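You operate a simulated robot arm through the tools that you are given. There is no shell and no other tool.

Carry out the task below with a simulated robot arm. There is one attempt and no reset: what you move stays moved.

## Task
Switch the tester off, take the lamp out onto the deck, dial to FUSE, shut the two open lids.
Fine: off before the lamp comes out. Set down upright: amber lamp.

Only the result counts: the job must be done as asked and must still hold three seconds after the hand-in. Knocking over, shifting, dropping, spilling or breaking anything else fails it. A push-on lid holds only when it is set on centred and level and pressed home; a screw cap is set on level and turned clockwise until tight.

## Robot
A 6-joint arm with a two-finger parallel gripper, fixed in place. Base frame: the origin is at the foot of the arm, x ahead of it, y to its left, z up; the work surface is at about z = 0. Readings come in mm, degrees, newtons and seconds.
With the tool pointing down near the work surface it reaches from about 180 to 460 mm from the base axis. Its first joint turns from -70.0 to 70.0 degrees. Payload 1.9 kg.
The TCP is the grasp point between the finger pads, 23 mm short of the fingertips. In the tool frame z runs along the fingers and y along their closing line. Largest opening 94 mm; finger width 38, thickness 10; the body of the gripper, 54 by 96 mm, starts 39 mm behind the TCP.
Orientation is told as [roll, pitch, yaw] about the base's x, y, z axes, in that order, counted from this pose: with the fingers straight down and closing along the base's y, the tool's x points along the base's -x, its y along +y and its z along -z.

## Interface
- The arm moves only by the tool nudge_tool. Its argument "steps" is text: rows parted by semicolons, each of 7 numbers parted by spaces: the shift along the tool's x, y, z in mm, then the turn, a rotation vector about the tool's x, y, z in degrees, then the finger opening in mm, from 0 to 94. In form: tx ty tz rx ry rz claw; .... A call has 1 to 20 rows; each row is the pose to reach, as a shift and turn from the pose commanded when the call began, along the tool's axes at that moment. Each row takes 0.2 s and may step no farther than 50 mm and 8.6 degrees from the row before; otherwise, or with a gripper value out of range, the whole call is refused. Where a pose cannot be reached the arm comes as near as it can. A force on the tool above 90 N (or 10 N above the force at the start of the call, whichever is more), or a blocked arm, ends the call early, and 0.2 s more pass. The fingers move at their own pace (about 108 mm/s each) and stop on an object; they squeeze with about 35 N. The grip force told is the motor's: it shows also when the fingers shut on nothing. Time passes only in rows, and 0.2 s behind the last, so rows that repeat a pose let the fingers close. The reply holds the time, the measured pose of the TCP, the force on the tool along the base axes, the opening and the grip force, in the units named above and with some noise, with the torque about the TCP (base axes, N m) and any sound that the robot's microphone picked up.
- Cameras (640 x 400 px; columns grow to the right, rows downward): "scene" is fixed at [52.9, 304.8, 435.3]; the picture's right is [-0.82, -0.57, 0.00], its down [-0.26, 0.38, -0.88] and it looks along [0.50, -0.73, -0.47] (base axes); focal length 240 px, centre (320, 200). "wrist" rides on the gripper at [87, 16, -74] in the tool frame; the picture's right is [-0.18, 0.98, 0.00], its down [-0.58, -0.11, -0.81] and it looks along [-0.79, -0.15, 0.59] (tool axes); focal length 243 px, centre (320, 200). There is no depth. A picture from a camera that has moved, and an enlarged one, comes with that camera's place and axes in the base frame and with its lens.
- grab_frame(camera): a new picture of that camera. The clock stands still meanwhile.
- close_up(camera, box): a new picture of the part [left, top, right, bottom] of that camera's present view, enlarged. The clock stands still meanwhile.
- close_job(): hands the job in; it is judged then, once.

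Nothing tells you positions but the pictures and the camera data. Unless the task says otherwise, let go and move clear before handing in.

The tools are called as name(argument=value, ...) on one line, values as JSON. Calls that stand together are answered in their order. nudge_tool: Moves the arm, as the interface text tells. Its arguments: {"type":"object","properties":{"steps":{"type":"string"}},"required":["steps"]} The other tools are called the same way: grab_frame (camera) takes a picture; close_up (camera, box) takes an enlarged picture of a part of a camera's view; close_job () hands the job in.

At the start:

```text
time: 0.0
tcp_pos: [339.9, -53.1, 331.8]
ee_rot: [0.0, 0.0, -0.1]
ft_force: [-0.7, 0.1, 0.4]
moment: [-0.03, 0.03, 0.03]
opening: 93.8
grip_force: 0.1
```

scene: 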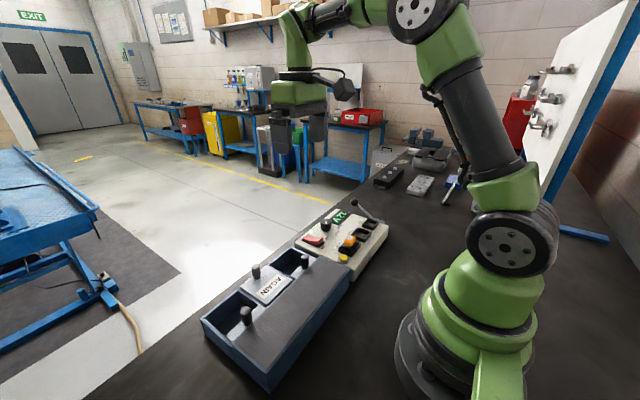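
wrist: 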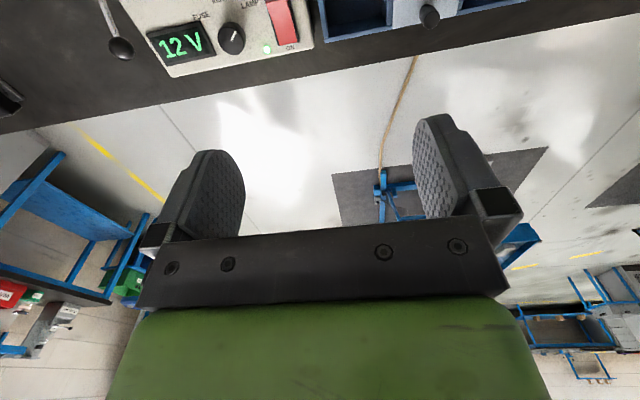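

I see the tester (12V display, dial, red rocker) and a blue-grey box with lids beside it on the bench. I will first take close-ups to locate everything.

close_up(camera="scene", box=[190, 190, 400, 390])

close_up(camera="scene", box=[280, 190, 400, 280])

close_up(camera="wrist", box=[0, 0, 640, 100])

close_up(camera="scene", box=[360, 110, 500, 210])

```text
2.00 times, centred on (295, 290) of scene
camera zoom: at [52.9, 304.8, 435.3], right [-0.82, -0.57, 0.0], down [-0.26, 0.38, -0.88], along [0.5, -0.73, -0.47], focal length 480 px, centre (370, 20)
```

zoom: 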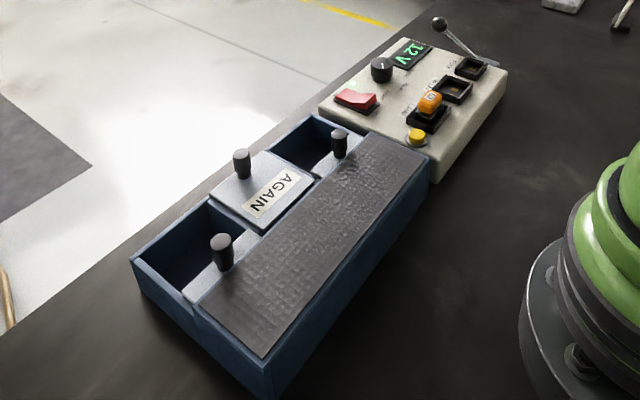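

```text
4.44 times, centred on (340, 235) of scene
camera zoom: at [52.9, 304.8, 435.3], right [-0.82, -0.57, 0.0], down [-0.26, 0.38, -0.88], along [0.5, -0.73, -0.47], focal length 1066 px, centre (231, 44)
```

zoom: 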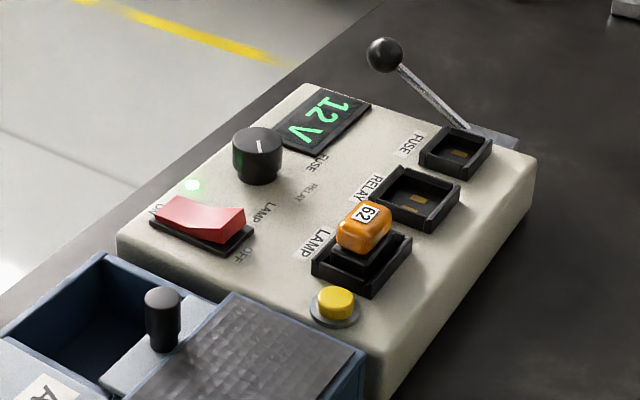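

```text
1.00 times, centred on (320, 50) of wrist (not enlarged: the box is as wide or as high as the picture)
camera zoom: at [253.0, -35.1, 405.7], right [0.19, 0.98, 0.0], down [0.58, -0.11, 0.81], along [0.79, -0.15, -0.59], focal length 243 px, centre (320, 350)
```

zoom: 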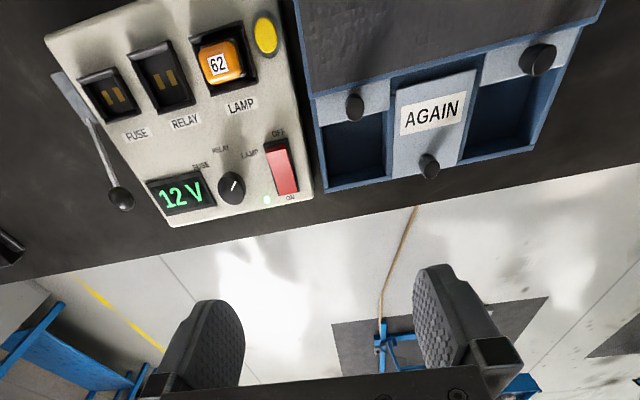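

```text
4.00 times, centred on (430, 160) of scene
camera zoom: at [52.9, 304.8, 435.3], right [-0.82, -0.57, 0.0], down [-0.26, 0.38, -0.88], along [0.5, -0.73, -0.47], focal length 960 px, centre (-120, 360)
```

zoom: 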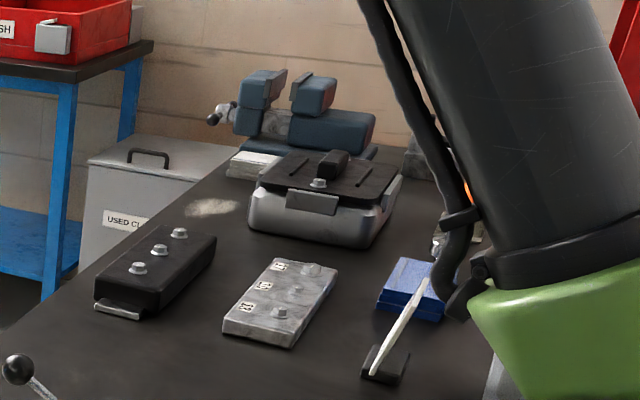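

The tester carries an amber "62" lamp in its LAMP socket, a red rocker that is on, a dial at LAMP and a lever. The blue case beside it has three sliding lids, and the outer two are pulled back. I'll zoom in more before moving.

close_up(camera="wrist", box=[40, -150, 320, 60])

close_up(camera="wrist", box=[290, -150, 620, 60])

close_up(camera="scene", box=[195, 245, 355, 395])

```text
refused: -150 is not a number from 0 to 400
```

```text
refused: -150 is not a number from 0 to 400
```

```text
2.67 times, centred on (275, 320) of scene
camera zoom: at [52.9, 304.8, 435.3], right [-0.82, -0.57, 0.0], down [-0.26, 0.38, -0.88], along [0.5, -0.73, -0.47], focal length 640 px, centre (440, -120)
```

zoom: 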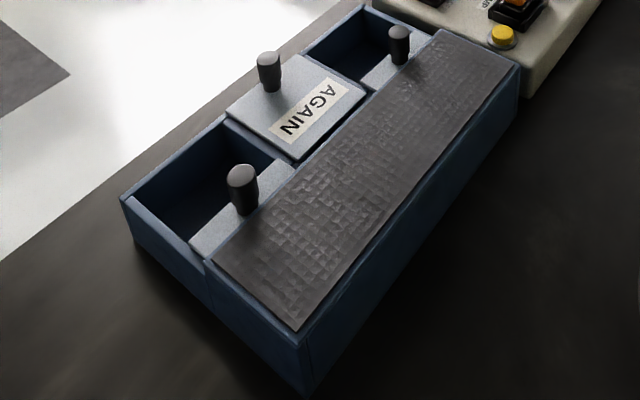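

I'll pull the arm back toward the base, which puts the tester in the clear upper part of the wrist view.

nudge_tool(steps="40 -15 0 0 0 0 94; 80 -30 0 0 0 0 94; 100 -30 0 0 0 0 94")

grab_frame(camera="wrist")

```text
time: 0.8
tcp_pos: [239.4, -83.0, 330.6]
ee_rot: [0.0, -0.1, -0.1]
ft_force: [-0.2, -0.2, -0.4]
moment: [-0.02, -0.02, -0.03]
opening: 93.9
grip_force: 0.0
```

```text
taken
camera wrist: at [152.3, -65.5, 405.2], right [0.19, 0.98, 0.0], down [0.58, -0.11, 0.81], along [0.79, -0.15, -0.59], focal length 243 px, centre (320, 200)
```

wrist: 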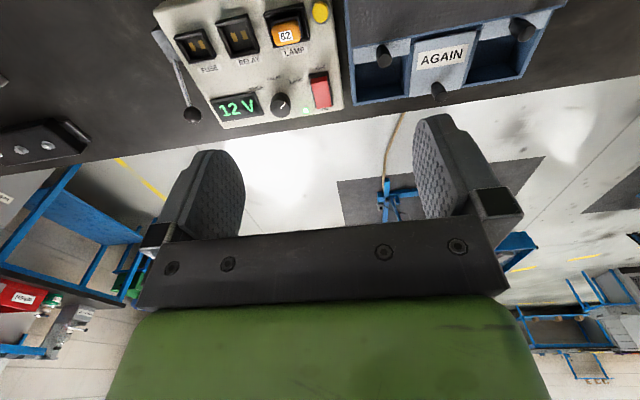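

close_up(camera="wrist", box=[145, 0, 355, 130])

close_up(camera="wrist", box=[335, 0, 575, 130])

close_up(camera="wrist", box=[250, 0, 350, 62])

close_up(camera="wrist", box=[200, 65, 350, 135])

```text
3.05 times, centred on (250, 65) of wrist
camera zoom: at [152.3, -65.5, 405.2], right [0.19, 0.98, 0.0], down [0.58, -0.11, 0.81], along [0.79, -0.15, -0.59], focal length 739 px, centre (533, 611)
```

zoom: 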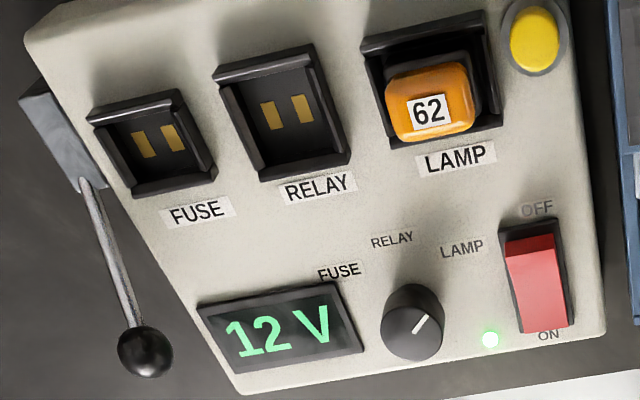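

```text
2.67 times, centred on (455, 65) of wrist
camera zoom: at [152.3, -65.5, 405.2], right [0.19, 0.98, 0.0], down [0.58, -0.11, 0.81], along [0.79, -0.15, -0.59], focal length 647 px, centre (-40, 560)
```

zoom: 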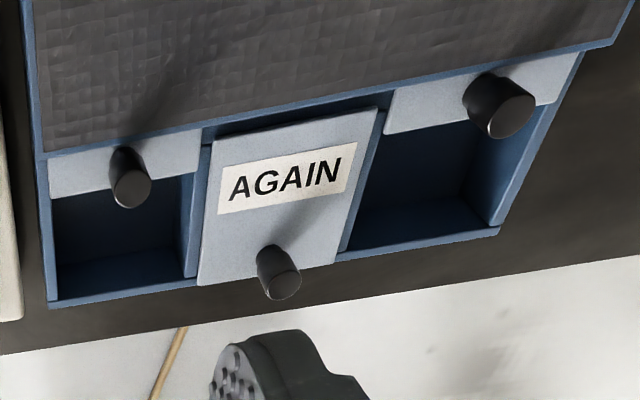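

```text
6.40 times, centred on (300, 31) of wrist
camera zoom: at [152.3, -65.5, 405.2], right [0.19, 0.98, 0.0], down [0.58, -0.11, 0.81], along [0.79, -0.15, -0.59], focal length 1553 px, centre (448, 1282)
```

zoom: 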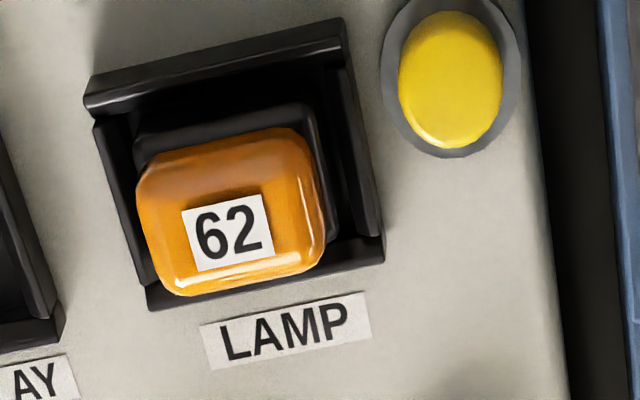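

```text
4.27 times, centred on (275, 100) of wrist
camera zoom: at [152.3, -65.5, 405.2], right [0.19, 0.98, 0.0], down [0.58, -0.11, 0.81], along [0.79, -0.15, -0.59], focal length 1035 px, centre (512, 627)
```

zoom: 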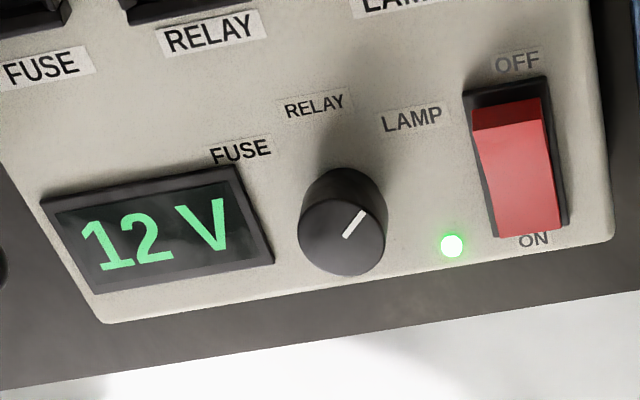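

Both views agree on the layout. The tester's top is at about z≈43, the rocker's raised OFF end is near (325,-101,62) and the dial top is near (356,-166,69). The lamp is near (260,-128,76). I'll move closed fingers above the OFF end of the rocker and check the alignment.

nudge_tool(steps="-16 -4 40 0 0 0 40; -32 -8 80 0 0 0 0; -48 -12 120 0 0 0 0; -64 -15 160 0 0 0 0; -82 -18 195 0 0 0 0; -82 -18 195 0 0 0 0")

grab_frame(camera="wrist")

close_up(camera="scene", box=[270, 180, 400, 270])

```text
time: 2.2
tcp_pos: [323.2, -100.9, 135.2]
ee_rot: [-0.1, 0.0, -0.1]
ft_force: [-0.4, 0.4, -0.5]
moment: [0.0, 0.01, 0.01]
opening: 0.3
grip_force: 35.2
```

```text
taken
camera wrist: at [235.4, -83.3, 210.3], right [0.19, 0.98, 0.0], down [0.58, -0.11, 0.81], along [0.79, -0.15, -0.59], focal length 243 px, centre (320, 200)
```

wrist: 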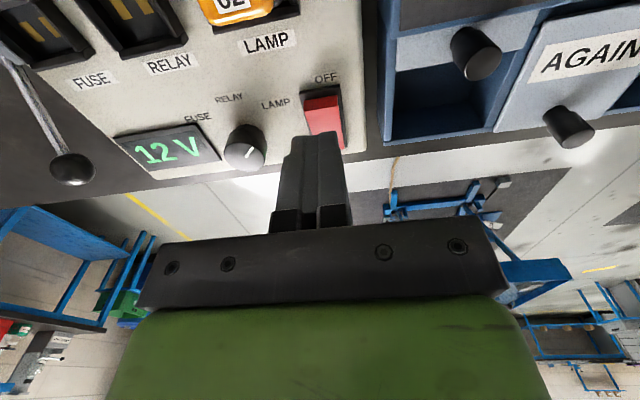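

```text
4.44 times, centred on (335, 225) of scene
camera zoom: at [52.9, 304.8, 435.3], right [-0.82, -0.57, 0.0], down [-0.26, 0.38, -0.88], along [0.5, -0.73, -0.47], focal length 1066 px, centre (253, 89)
```

zoom: 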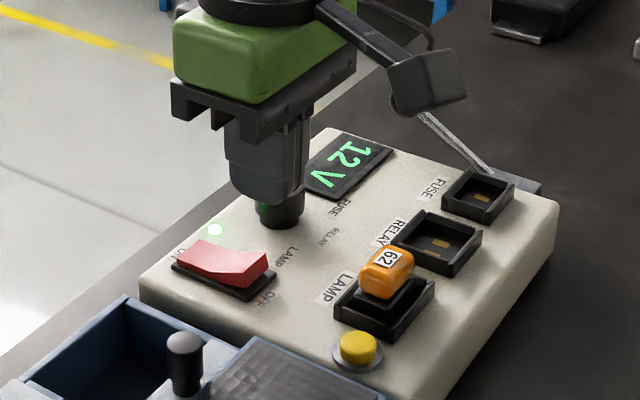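

close_up(camera="wrist", box=[230, 60, 390, 160])

```text
4.00 times, centred on (310, 110) of wrist
camera zoom: at [235.4, -83.3, 210.3], right [0.19, 0.98, 0.0], down [0.58, -0.11, 0.81], along [0.79, -0.15, -0.59], focal length 970 px, centre (360, 560)
```

zoom: 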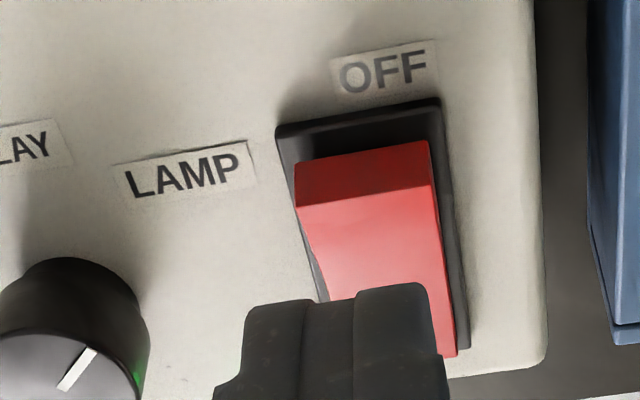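

The rocker's raised edge is at about (330,-100,63), and the fingertips are above its OFF half. I'll press down in small steps.

nudge_tool(steps="0 0 25 0 0 0 0; 0 0 45 0 0 0 0; 0 0 50 0 0 0 0; 0 0 54 0 0 0 0; 0 0 57 0 0 0 0; 0 0 60 0 0 0 0")

close_up(camera="scene", box=[270, 180, 400, 270])

```text
time: 3.6
tcp_pos: [321.1, -100.8, 78.5]
ee_rot: [0.0, 0.0, -0.1]
ft_force: [-36.8, 5.0, 69.3]
moment: [-0.1, -0.45, 0.72]
opening: 0.0
grip_force: 35.3
```

```text
4.44 times, centred on (335, 225) of scene
camera zoom: at [52.7, 304.9, 435.3], right [-0.82, -0.57, 0.0], down [-0.26, 0.38, -0.88], along [0.5, -0.73, -0.47], focal length 1066 px, centre (253, 89)
```

zoom: 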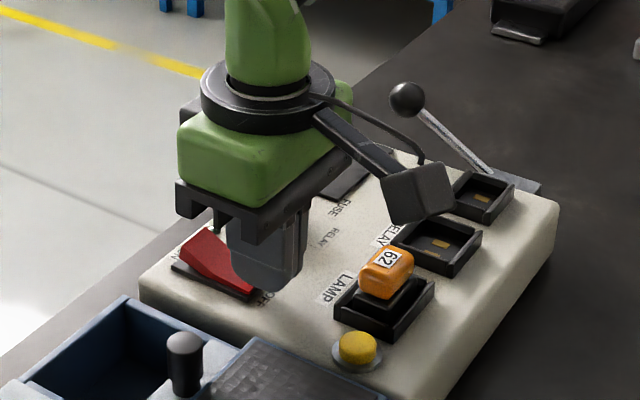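

The rocker has flipped: its ON end is now raised and the LED looks dark. I'll back off straight up and check.

nudge_tool(steps="0 0 -15 0 0 0 0; 0 0 -45 0 0 0 0; 0 0 -90 0 0 0 0; 0 0 -90 0 0 0 0")

close_up(camera="scene", box=[270, 180, 400, 270])

grab_frame(camera="wrist")

```text
time: 4.6
tcp_pos: [322.5, -100.5, 166.4]
ee_rot: [0.0, 0.0, -0.1]
ft_force: [0.6, 0.0, -0.6]
moment: [0.0, 0.01, -0.02]
opening: 0.1
grip_force: 35.1
```

```text
4.44 times, centred on (335, 225) of scene
camera zoom: at [52.9, 304.8, 435.3], right [-0.82, -0.57, 0.0], down [-0.26, 0.38, -0.88], along [0.5, -0.73, -0.47], focal length 1066 px, centre (253, 89)
```

zoom: 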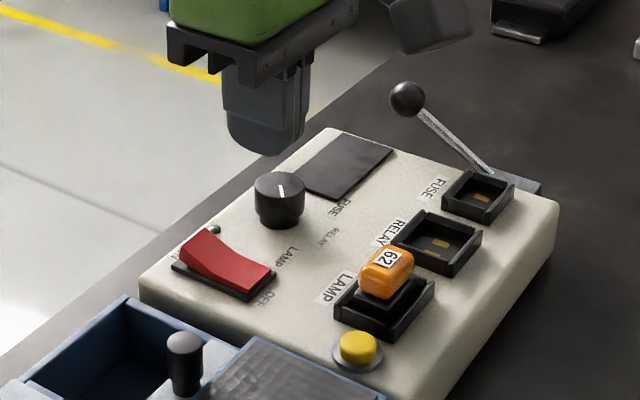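

```text
taken
camera wrist: at [235.7, -82.5, 240.8], right [0.19, 0.98, 0.0], down [0.58, -0.11, 0.81], along [0.79, -0.15, -0.59], focal length 243 px, centre (320, 200)
```

wrist: 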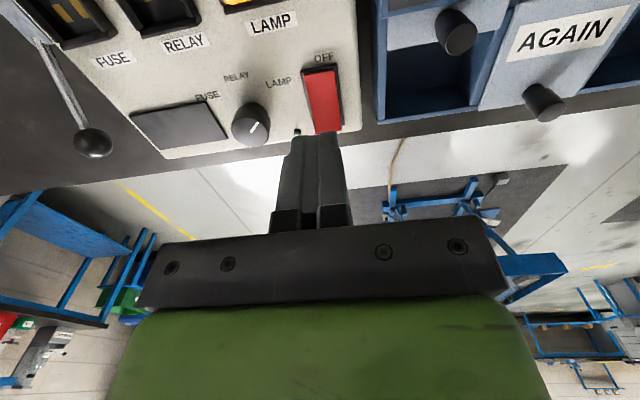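

The tester is off, with the display and LED dark. Next is the dial, so I'll zoom in on it to refine its centre.

close_up(camera="wrist", box=[130, 60, 350, 160])

close_up(camera="scene", box=[310, 200, 350, 235])

```text
2.91 times, centred on (240, 110) of wrist
camera zoom: at [235.7, -82.5, 240.8], right [0.19, 0.98, 0.0], down [0.58, -0.11, 0.81], along [0.79, -0.15, -0.59], focal length 706 px, centre (553, 462)
```

zoom: 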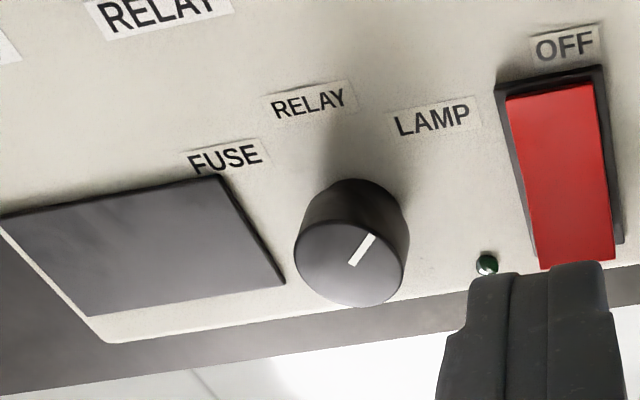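

```text
11.43 times, centred on (330, 218) of scene
camera zoom: at [52.9, 304.8, 435.3], right [-0.82, -0.57, 0.0], down [-0.26, 0.38, -0.88], along [0.5, -0.73, -0.47], focal length 2741 px, centre (206, 0)
```

zoom: 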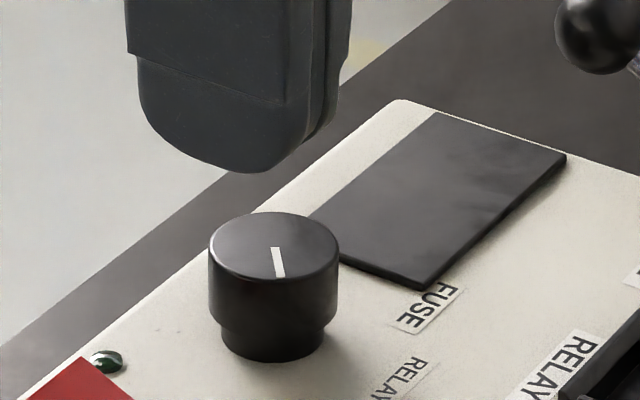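

The dial cap is about 33 mm across, with its top centre at about (356.5,-166.5,70) and its pointer at LAMP. FUSE is about 100° counterclockwise seen from above. I'll pre-turn the wrist 50° the other way, open up and hover over it.

nudge_tool(steps="-6 -11 8 0 0 8.33 60; -12 -22 16 0 0 16.67 60; -18 -33 24 0 0 25 60; -23 -44 32 0 0 33.33 60; -29 -55 40 0 0 41.67 60; -34 -66.8 40 0 0 50 60; -34 -66.8 40 0 0 50 60")

grab_frame(camera="wrist")

close_up(camera="scene", box=[270, 150, 400, 240])

```text
time: 6.2
tcp_pos: [355.2, -166.7, 125.8]
ee_rot: [0.1, -0.1, -50.2]
ft_force: [-0.1, -0.3, -0.1]
moment: [0.03, -0.01, -0.01]
opening: 59.8
grip_force: 0.0
```

```text
taken
camera wrist: at [312.8, -89.4, 200.7], right [0.87, 0.49, 0.0], down [0.29, -0.52, 0.81], along [0.39, -0.7, -0.59], focal length 243 px, centre (320, 200)
```

wrist: 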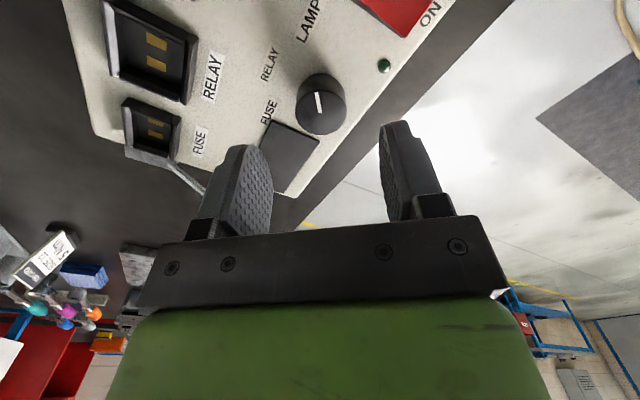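

```text
4.44 times, centred on (335, 195) of scene
camera zoom: at [52.9, 304.8, 435.3], right [-0.82, -0.57, 0.0], down [-0.26, 0.38, -0.88], along [0.5, -0.73, -0.47], focal length 1066 px, centre (253, 222)
```

zoom: 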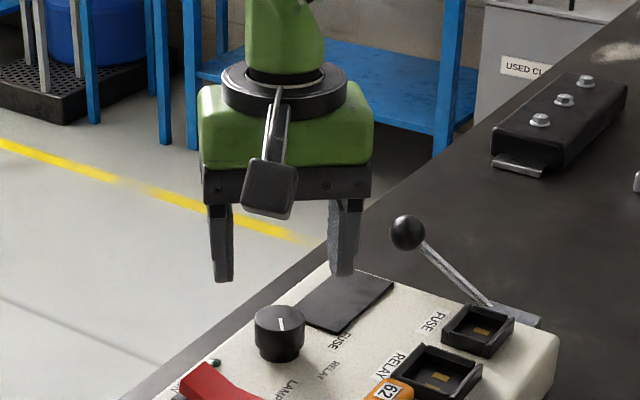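

close_up(camera="wrist", box=[240, 50, 400, 150])

```text
4.00 times, centred on (320, 100) of wrist
camera zoom: at [312.8, -89.4, 200.7], right [0.87, 0.49, 0.0], down [0.29, -0.52, 0.81], along [0.39, -0.7, -0.59], focal length 970 px, centre (320, 600)
```

zoom: 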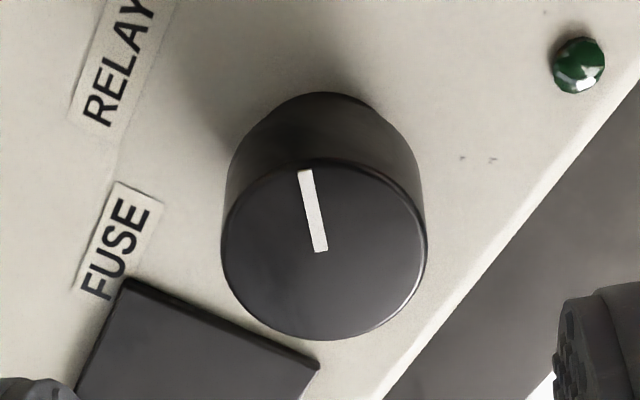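

The dial centre is right under the TCP. I'll descend around the cap and grip it.

nudge_tool(steps="0 0.5 25 0 0 0 60; 0 0.5 42 0 0 0 60; 0 0.5 49 0 0 0 60; 0 0.5 49 0 0 0 28; 0 0.5 49 0 0 0 28")

close_up(camera="scene", box=[270, 170, 400, 260])

```text
time: 7.4
tcp_pos: [356.8, -168.0, 77.4]
ee_rot: [0.0, 0.0, -50.0]
ft_force: [-3.0, -1.6, 0.5]
moment: [-0.06, 0.06, 0.01]
opening: 31.2
grip_force: 34.9
```

```text
4.44 times, centred on (335, 215) of scene
camera zoom: at [52.9, 304.8, 435.3], right [-0.82, -0.57, 0.0], down [-0.26, 0.38, -0.88], along [0.5, -0.73, -0.47], focal length 1066 px, centre (253, 133)
```

zoom: 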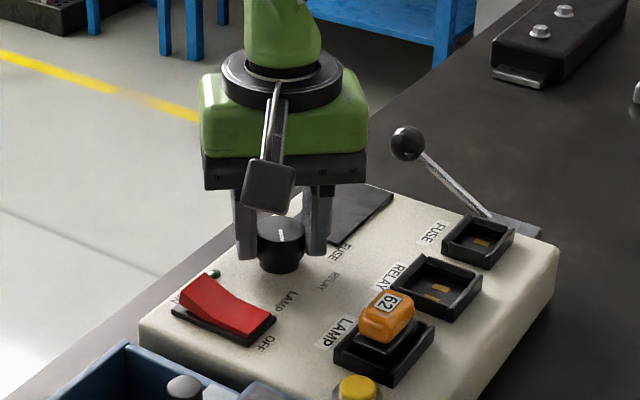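

The dial is gripped at 31 mm. I'll turn it the first 50°, counterclockwise from above, and check.

nudge_tool(steps="0 0 0 0 0 -8 28; 0 0 0 0 0 -16 28; 0 0 0 0 0 -24 28; 0 0 0 0 0 -32 28; 0 0 0 0 0 -40 28; 0 0 0 0 0 -48 28; 0 0 0 0 0 -52 28")

close_up(camera="scene", box=[290, 180, 380, 240])

```text
time: 9.0
tcp_pos: [356.7, -168.1, 77.3]
ee_rot: [-0.2, -0.1, 2.2]
ft_force: [-9.9, -23.4, 2.9]
moment: [-0.36, 0.58, -0.03]
opening: 31.3
grip_force: 35.2
```

```text
6.67 times, centred on (335, 210) of scene
camera zoom: at [52.9, 304.8, 435.3], right [-0.82, -0.57, 0.0], down [-0.26, 0.38, -0.88], along [0.5, -0.73, -0.47], focal length 1599 px, centre (220, 133)
```

zoom: 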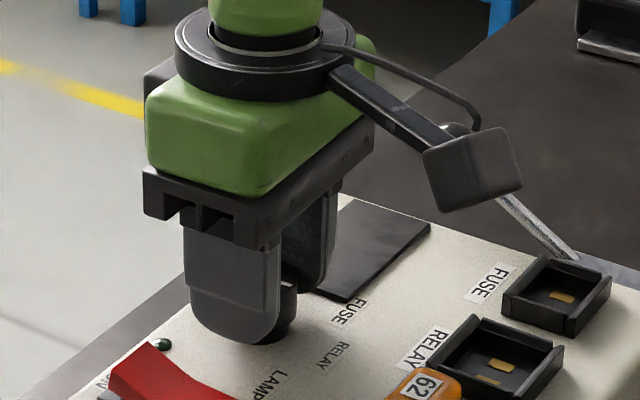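

The dial is turning, with some side load because the grip is slightly off-centre. I'll shift about 1 mm to relieve it and finish the turn toward FUSE.

nudge_tool(steps="0.3 -1 0 0 0 0 28; 0.3 -1 0 0 0 -8 28; 0.3 -1 0 0 0 -16 28; 0.3 -1 0 0 0 -24 28; 0.3 -1 0 0 0 -32 28; 0.3 -1 0 0 0 -40 28; 0.3 -1 0 0 0 -48 28; 0.3 -1 0 0 0 -48 28")

close_up(camera="scene", box=[290, 180, 380, 240])

close_up(camera="wrist", box=[220, 60, 420, 200])

```text
time: 10.8
tcp_pos: [356.3, -167.2, 76.8]
ee_rot: [-0.2, -0.1, 50.2]
ft_force: [11.3, -22.6, 0.5]
moment: [-0.15, -0.27, 0.0]
opening: 31.2
grip_force: 35.3
```

```text
6.67 times, centred on (335, 210) of scene
camera zoom: at [52.9, 304.8, 435.3], right [-0.82, -0.57, 0.0], down [-0.26, 0.38, -0.88], along [0.5, -0.73, -0.47], focal length 1599 px, centre (220, 133)
```

zoom: 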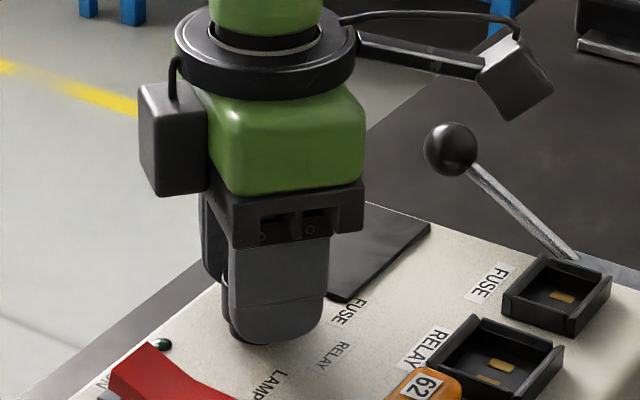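

```text
2.86 times, centred on (320, 130) of wrist
camera zoom: at [288.1, -223.0, 151.7], right [-0.64, 0.77, 0.0], down [0.45, 0.38, 0.81], along [0.62, 0.51, -0.59], focal length 693 px, centre (320, 400)
```

zoom: 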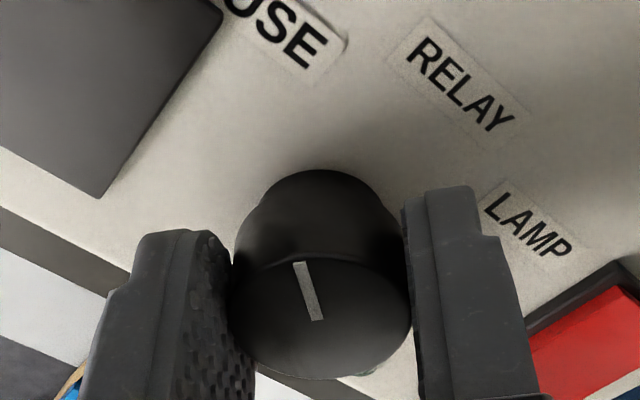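

The pointer now aims at FUSE. I'll release and rise to confirm it stays there.

nudge_tool(steps="0 0 0 0 0 0 46; 0 0 0 0 0 0 46; 0 0 -25 0 0 0 46; 0 0 -65 0 0 0 46; 0 0 -105 0 0 0 46; 0 0 -105 0 0 0 46")

close_up(camera="scene", box=[280, 190, 400, 270])

grab_frame(camera="wrist")

```text
time: 12.2
tcp_pos: [354.6, -169.3, 183.8]
ee_rot: [0.1, 0.0, 49.9]
ft_force: [0.0, 0.0, 0.4]
moment: [0.0, 0.01, -0.02]
opening: 46.2
grip_force: 0.1
```

```text
5.00 times, centred on (340, 230) of scene
camera zoom: at [52.9, 304.8, 435.3], right [-0.82, -0.57, 0.0], down [-0.26, 0.38, -0.88], along [0.5, -0.73, -0.47], focal length 1199 px, centre (220, 50)
```

zoom: 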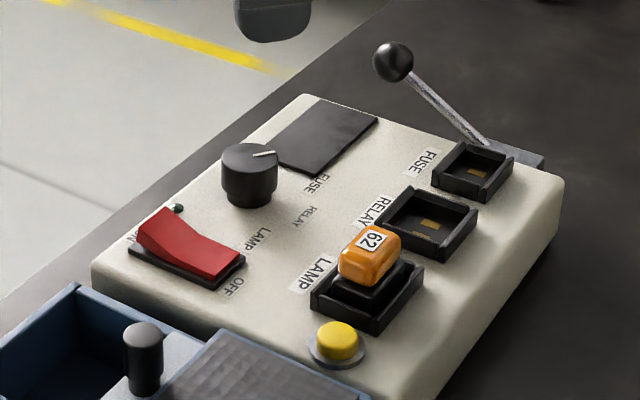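

```text
taken
camera wrist: at [286.6, -223.0, 256.9], right [-0.63, 0.77, 0.0], down [0.46, 0.37, 0.81], along [0.62, 0.51, -0.59], focal length 243 px, centre (320, 200)
```

wrist: 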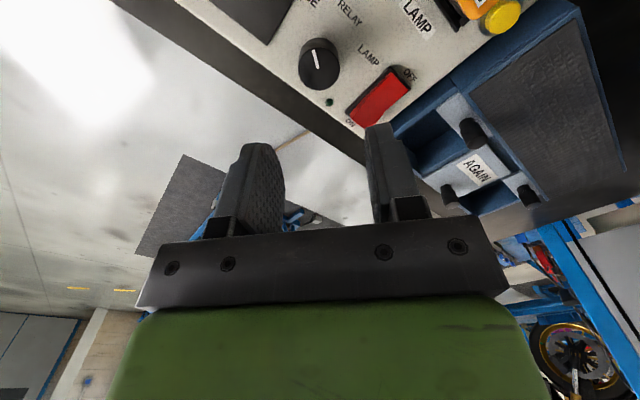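

The dial stays on FUSE and the tester hasn't moved. Next are the lids, so I'll move back over the case with the wrist square to get a good view.

nudge_tool(steps="-5 10 -40 0 0 0 46; -18 45 -60 0 0 7 46; -34 82 -76 0 0 15 46; -50 120 -76 0 0 23 46; -67 158 -76 0 0 31 46; -84 196 -76 0 0 39 46; -102 235 -76 0 0 46 46; -102 235 -76 0 0 50 46; -102 235 -76 0 0 50 46")

grab_frame(camera="wrist")

```text
time: 14.2
tcp_pos: [242.4, 62.5, 258.8]
ee_rot: [0.0, 0.1, -0.1]
ft_force: [-0.1, 0.6, -0.2]
moment: [0.0, 0.0, 0.05]
opening: 45.8
grip_force: 0.0
```

```text
taken
camera wrist: at [154.7, 79.3, 332.8], right [0.19, 0.98, 0.0], down [0.58, -0.11, 0.81], along [0.79, -0.15, -0.59], focal length 243 px, centre (320, 200)
```

wrist: 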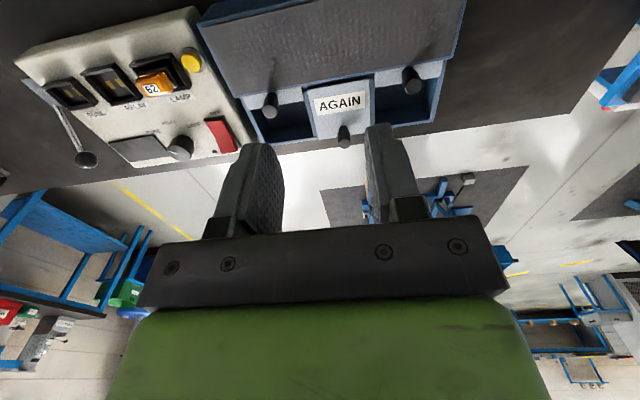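

close_up(camera="wrist", box=[200, 0, 480, 150])

close_up(camera="wrist", box=[240, 60, 380, 150])

close_up(camera="scene", box=[195, 240, 325, 335])

close_up(camera="scene", box=[270, 240, 330, 280])

```text
2.29 times, centred on (340, 75) of wrist
camera zoom: at [154.7, 79.3, 332.8], right [0.19, 0.98, 0.0], down [0.58, -0.11, 0.81], along [0.79, -0.15, -0.59], focal length 555 px, centre (274, 486)
```

zoom: 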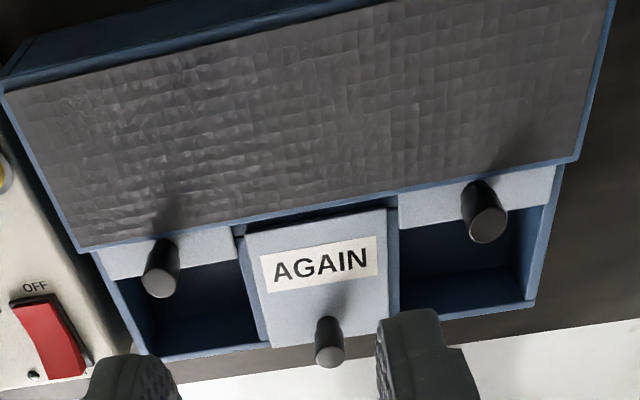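

```text
4.44 times, centred on (310, 105) of wrist
camera zoom: at [154.7, 79.3, 332.8], right [0.19, 0.98, 0.0], down [0.58, -0.11, 0.81], along [0.79, -0.15, -0.59], focal length 1078 px, centre (364, 622)
```

zoom: 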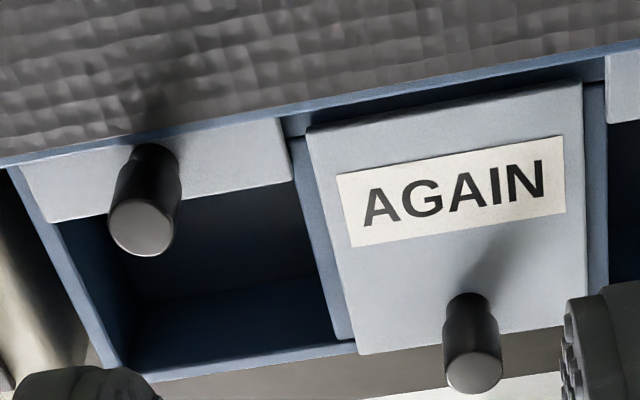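

```text
4.21 times, centred on (260, 288) of scene
camera zoom: at [52.9, 304.8, 435.3], right [-0.82, -0.57, 0.0], down [-0.26, 0.38, -0.88], along [0.5, -0.73, -0.47], focal length 1010 px, centre (573, -168)
```

zoom: 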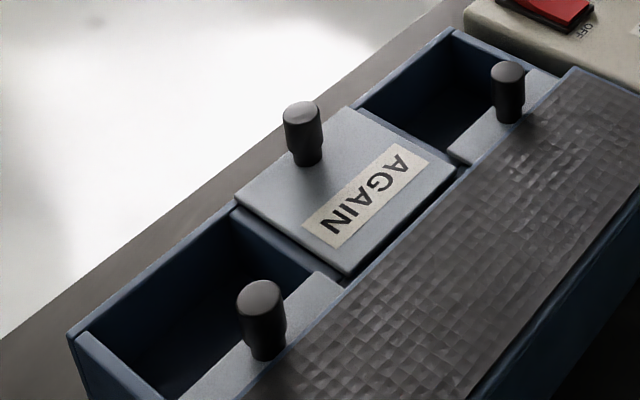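

```text
10.00 times, centred on (300, 260) of scene
camera zoom: at [52.9, 304.8, 435.3], right [-0.82, -0.57, 0.0], down [-0.26, 0.38, -0.88], along [0.5, -0.73, -0.47], focal length 2399 px, centre (520, -400)
```

zoom: 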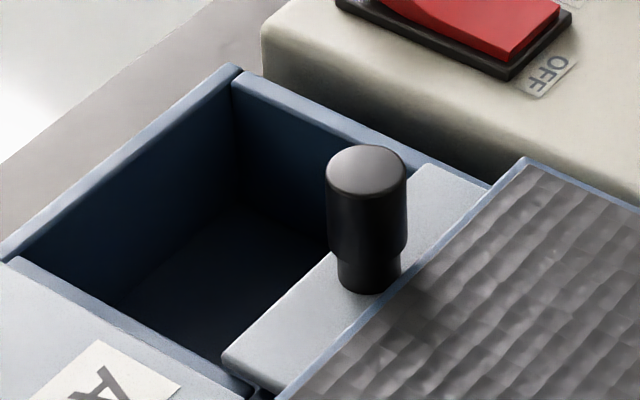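

The lids slide on top of the case from under the dark deck (deck z≈63, front edge x≈295). The open-lid knobs are near (311,-12) and (311,152) with tops at z≈78. The shut AGAIN knob is at x≈378, so the travel is about 67 mm. I'll turn the gripper 90° to close along x and hover over the first knob.

nudge_tool(steps="-6 -7 10 0 0 -8.2 46; -12 -14 20 0 0 -16.4 46; -19 -20 30 0 0 -24.6 46; -25 -27 40 0 0 -32.8 46; -31 -34 50 0 0 -41 46; -37 -41 60 0 0 -49.2 46; -44 -48 70 0 0 -57.4 46; -50 -54 80 0 0 -65.6 46; -56 -61 90 0 0 -73.8 46; -62 -68 100 0 0 -82 46; -68.6 -74.5 108 0 0 -90 46; -68.6 -74.5 108 0 0 -90 46")

grab_frame(camera="wrist")

close_up(camera="scene", box=[230, 180, 360, 280])

```text
time: 16.8
tcp_pos: [309.8, -13.4, 151.3]
ee_rot: [-0.1, 0.0, 89.9]
ft_force: [0.1, -0.3, -0.5]
moment: [-0.01, -0.02, -0.01]
opening: 46.1
grip_force: 0.1
```

```text
taken
camera wrist: at [294.1, -98.7, 225.3], right [-0.98, 0.18, 0.0], down [0.11, 0.58, 0.81], along [0.15, 0.79, -0.59], focal length 243 px, centre (320, 200)
```

wrist: 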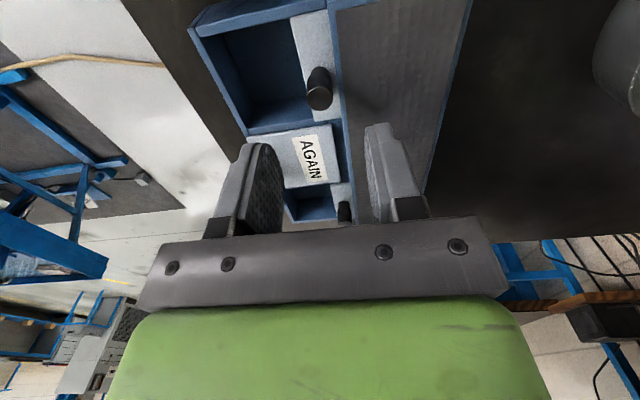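

```text
4.00 times, centred on (295, 230) of scene
camera zoom: at [52.9, 304.8, 435.3], right [-0.82, -0.57, 0.0], down [-0.26, 0.38, -0.88], along [0.5, -0.73, -0.47], focal length 960 px, centre (420, 80)
```

zoom: 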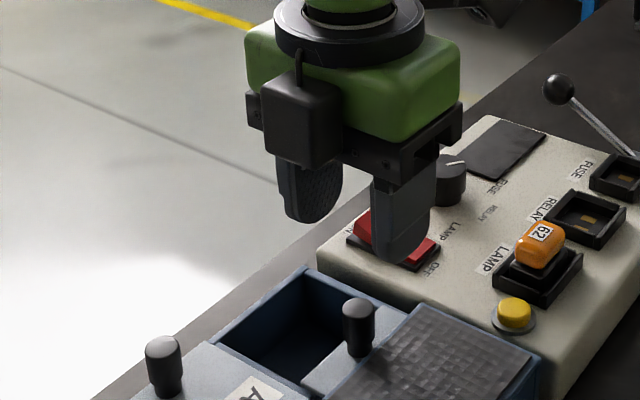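

close_up(camera="wrist", box=[250, 40, 390, 130])

```text
4.44 times, centred on (320, 85) of wrist
camera zoom: at [294.1, -98.7, 225.3], right [-0.98, 0.18, 0.0], down [0.11, 0.58, 0.81], along [0.15, 0.79, -0.59], focal length 1078 px, centre (320, 711)
```

zoom: 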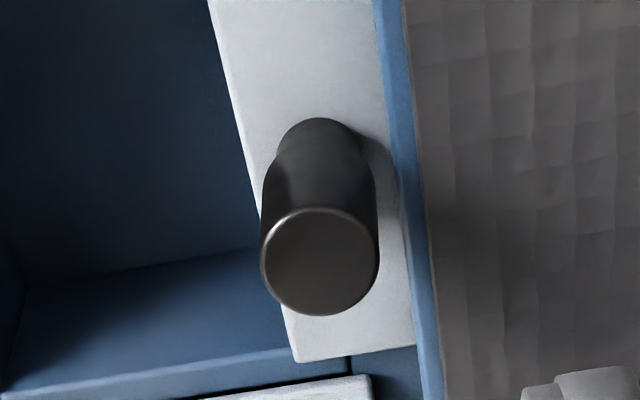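

The knob is centred under the TCP. I'll descend so the tips stay just above the deck at about z=68, then close on the knob.

nudge_tool(steps="0 0 25 0 0 0 46; 0 0 45 0 0 0 46; 0 0 55 0 0 0 46; 0 0 60 0 0 0 46; 0 0 60 0 0 0 46")

close_up(camera="scene", box=[250, 210, 340, 280])

```text
time: 18.0
tcp_pos: [310.4, -13.8, 90.0]
ee_rot: [-0.2, 0.0, 89.8]
ft_force: [0.3, 0.2, 0.6]
moment: [-0.01, 0.0, 0.01]
opening: 46.0
grip_force: 0.0
```

```text
5.71 times, centred on (295, 245) of scene
camera zoom: at [52.9, 304.8, 435.3], right [-0.82, -0.57, 0.0], down [-0.26, 0.38, -0.88], along [0.5, -0.73, -0.47], focal length 1371 px, centre (463, -57)
```

zoom: 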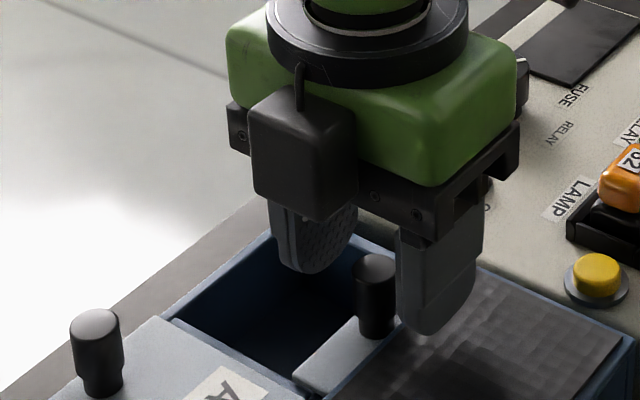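

nudge_tool(steps="0 0 0 0 0 0 30; 0 0 0 0 0 0 14; 0 0 0 0 0 0 14; 0 0 0 0 0 0 14")

close_up(camera="scene", box=[250, 210, 340, 280])

```text
time: 19.0
tcp_pos: [310.4, -14.0, 91.1]
ee_rot: [-0.1, 0.0, 89.9]
ft_force: [5.5, 0.4, 0.5]
moment: [0.0, -0.14, -0.01]
opening: 17.1
grip_force: 35.5
```

```text
5.71 times, centred on (295, 245) of scene
camera zoom: at [52.9, 304.8, 435.3], right [-0.82, -0.57, 0.0], down [-0.26, 0.38, -0.88], along [0.5, -0.73, -0.47], focal length 1371 px, centre (463, -57)
```

zoom: 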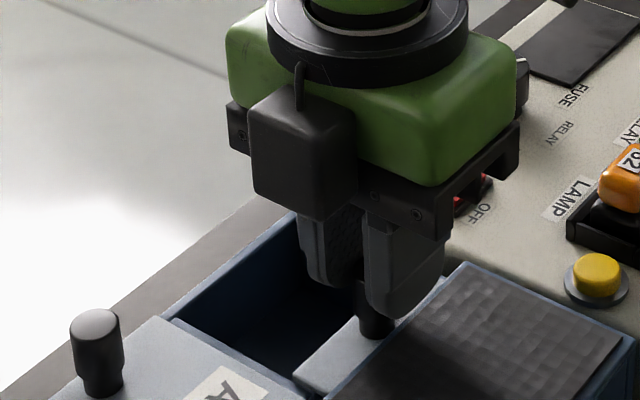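

The knob is gripped at 17 mm with little load. I'll slide the lid outward along +x (tool -y), first 55 mm gently.

nudge_tool(steps="0 -6 0 0 0 0 14; 0 -14 0 0 0 0 14; 0 -22 0 0 0 0 14; 0 -30 0 0 0 0 14; 0 -38 0 0 0 0 14; 0 -46 0 0 0 0 14; 0 -54 0 0 0 0 14; 0 -58 0 0 0 0 14; 0 -58 0 0 0 0 14")

close_up(camera="scene", box=[230, 190, 340, 290])

```text
time: 21.0
tcp_pos: [367.2, -13.2, 91.0]
ee_rot: [-0.1, 0.0, 89.9]
ft_force: [0.1, 12.6, 21.3]
moment: [0.42, 0.03, -0.05]
opening: 16.9
grip_force: 34.7
```

```text
4.00 times, centred on (285, 240) of scene
camera zoom: at [52.9, 304.8, 435.3], right [-0.82, -0.57, 0.0], down [-0.26, 0.38, -0.88], along [0.5, -0.73, -0.47], focal length 960 px, centre (460, 40)
```

zoom: 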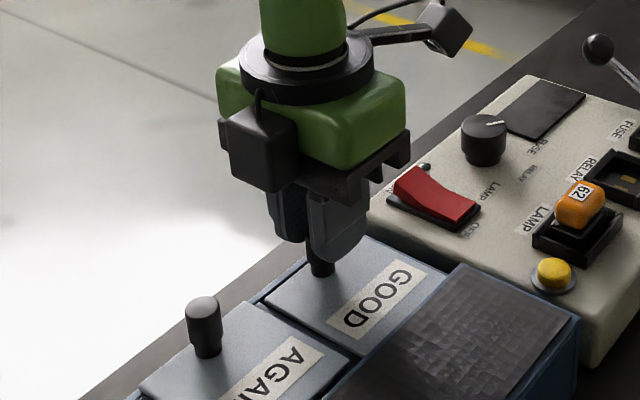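

The lid ("GOOD") has slid about 57 mm and roughly 10 mm remain compared with AGAIN. I'll relieve the slight vertical and side load and creep forward.

nudge_tool(steps="-0.6 -2 -0.8 0 0 0 14; -0.6 -4 -0.8 0 0 0 14; -0.6 -6 -0.8 0 0 0 14; -0.6 -7.5 -0.8 0 0 0 14; -0.6 -7.5 -0.8 0 0 0 14")

close_up(camera="scene", box=[230, 210, 330, 290])

```text
time: 22.2
tcp_pos: [375.3, -13.1, 91.0]
ee_rot: [0.1, 0.0, 89.9]
ft_force: [-0.3, -8.6, 0.4]
moment: [0.18, -0.11, 0.18]
opening: 17.1
grip_force: 35.1
```

```text
5.00 times, centred on (280, 250) of scene
camera zoom: at [53.0, 304.8, 435.3], right [-0.82, -0.57, 0.0], down [-0.26, 0.38, -0.88], along [0.5, -0.73, -0.47], focal length 1199 px, centre (520, -50)
```

zoom: 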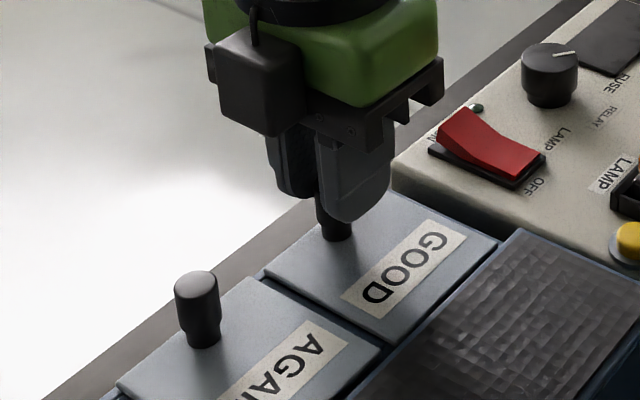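

nudge_tool(steps="0 -1 0 0 0 0 14; 0 -2 0 0 0 0 14; 0 -2 0 0 0 0 14")

```text
time: 23.0
tcp_pos: [377.5, -11.9, 90.3]
ee_rot: [0.0, 0.0, 89.9]
ft_force: [-0.4, -1.3, -0.3]
moment: [-0.13, -0.04, 0.05]
opening: 17.0
grip_force: 35.4
```

nudge_tool(steps="0 -0.7 0 0 0 0 14; 0 -1.5 0 0 0 0 14; 0 -1.5 0 0 0 0 14")

close_up(camera="scene", box=[220, 220, 320, 300])

close_up(camera="wrist", box=[200, 0, 480, 180])

```text
time: 23.8
tcp_pos: [378.7, -11.5, 90.2]
ee_rot: [0.1, -0.2, 89.9]
ft_force: [-9.2, 3.2, 0.4]
moment: [0.12, 0.26, 0.05]
opening: 17.0
grip_force: 34.9
```

```text
5.00 times, centred on (270, 260) of scene
camera zoom: at [53.0, 304.8, 435.3], right [-0.82, -0.57, 0.0], down [-0.26, 0.38, -0.88], along [0.5, -0.73, -0.47], focal length 1199 px, centre (570, -100)
```

zoom: 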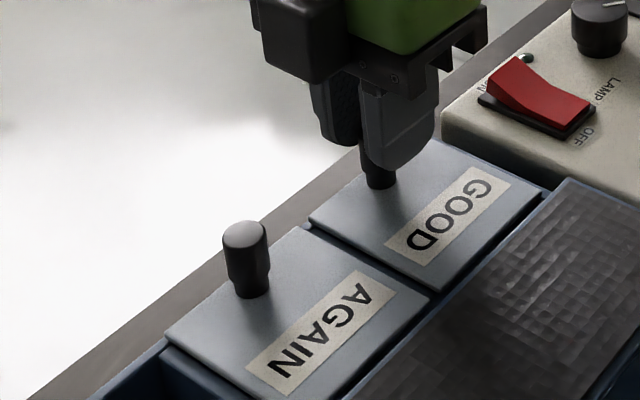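

```text
2.22 times, centred on (340, 90) of wrist
camera zoom: at [362.3, -97.7, 165.2], right [-0.98, 0.19, 0.0], down [0.11, 0.58, 0.81], along [0.15, 0.79, -0.59], focal length 539 px, centre (276, 444)
```

zoom: 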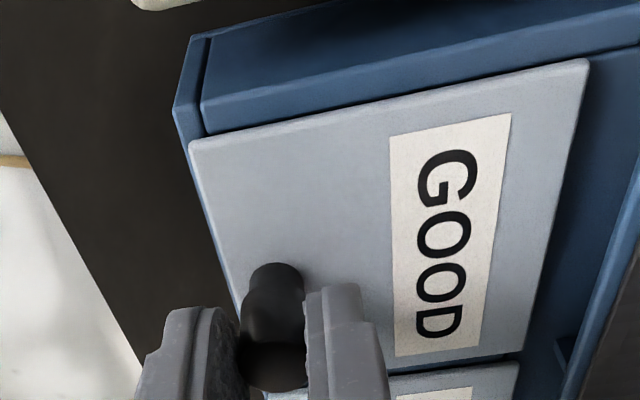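

nudge_tool(steps="0 -1 0 0 0 0 14; 0 -1 0 0 0 0 14")

```text
time: 24.4
tcp_pos: [380.5, -11.9, 90.8]
ee_rot: [0.0, -0.1, 89.9]
ft_force: [-7.0, 7.9, 0.7]
moment: [0.62, 0.14, -0.01]
opening: 17.1
grip_force: 34.9
```

I'll release and rise to compare this lid with the AGAIN lid.

nudge_tool(steps="0 0 0 0 0 0 36; 0 0 0 0 0 0 36; 0 0 -20 0 0 0 36; 0 0 -60 0 0 0 36; 0 0 -100 0 0 0 36; 0 0 -100 0 0 0 36")

close_up(camera="scene", box=[210, 220, 330, 300])

grab_frame(camera="wrist")

```text
time: 25.8
tcp_pos: [377.9, -12.0, 191.6]
ee_rot: [0.1, -0.1, 90.0]
ft_force: [0.4, -0.3, 0.1]
moment: [0.02, -0.01, 0.01]
opening: 35.9
grip_force: 0.1
```

```text
5.00 times, centred on (270, 260) of scene
camera zoom: at [52.9, 304.8, 435.3], right [-0.82, -0.57, 0.0], down [-0.26, 0.38, -0.88], along [0.5, -0.73, -0.47], focal length 1199 px, centre (570, -100)
```

zoom: 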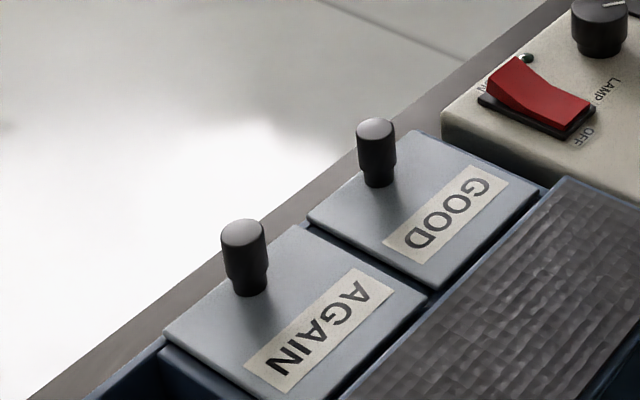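

```text
taken
camera wrist: at [362.2, -98.1, 265.2], right [-0.98, 0.19, 0.0], down [0.11, 0.58, 0.81], along [0.15, 0.79, -0.59], focal length 243 px, centre (320, 200)
```

wrist: 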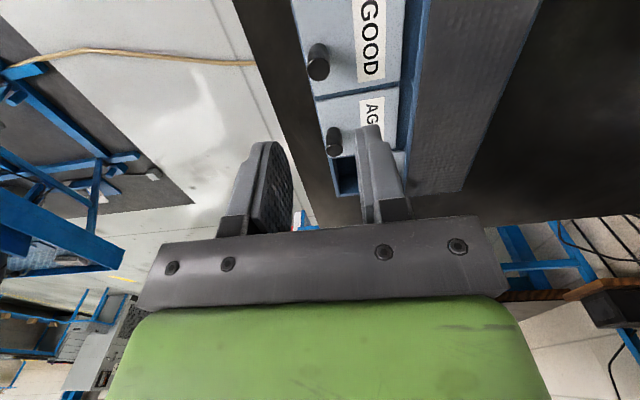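

close_up(camera="wrist", box=[280, 30, 430, 160])

close_up(camera="scene", box=[240, 235, 310, 280])

```text
3.08 times, centred on (355, 95) of wrist
camera zoom: at [362.2, -98.1, 265.2], right [-0.98, 0.19, 0.0], down [0.11, 0.58, 0.81], along [0.15, 0.79, -0.59], focal length 746 px, centre (212, 523)
```

zoom: 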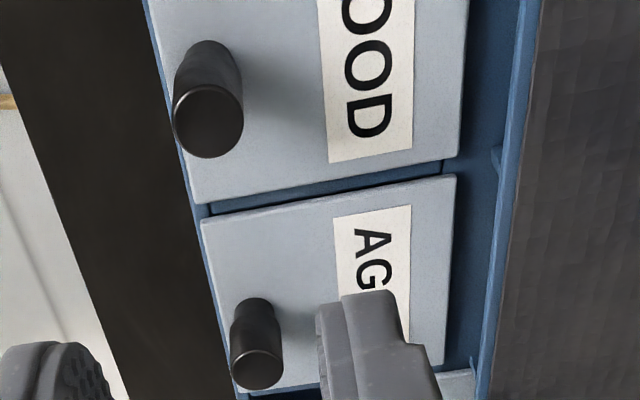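

```text
8.89 times, centred on (275, 258) of scene
camera zoom: at [52.9, 304.8, 435.3], right [-0.82, -0.57, 0.0], down [-0.26, 0.38, -0.88], along [0.5, -0.73, -0.47], focal length 2132 px, centre (720, -311)
```

zoom: 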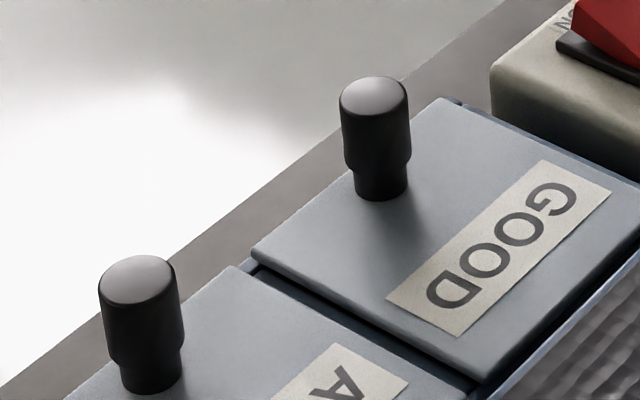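

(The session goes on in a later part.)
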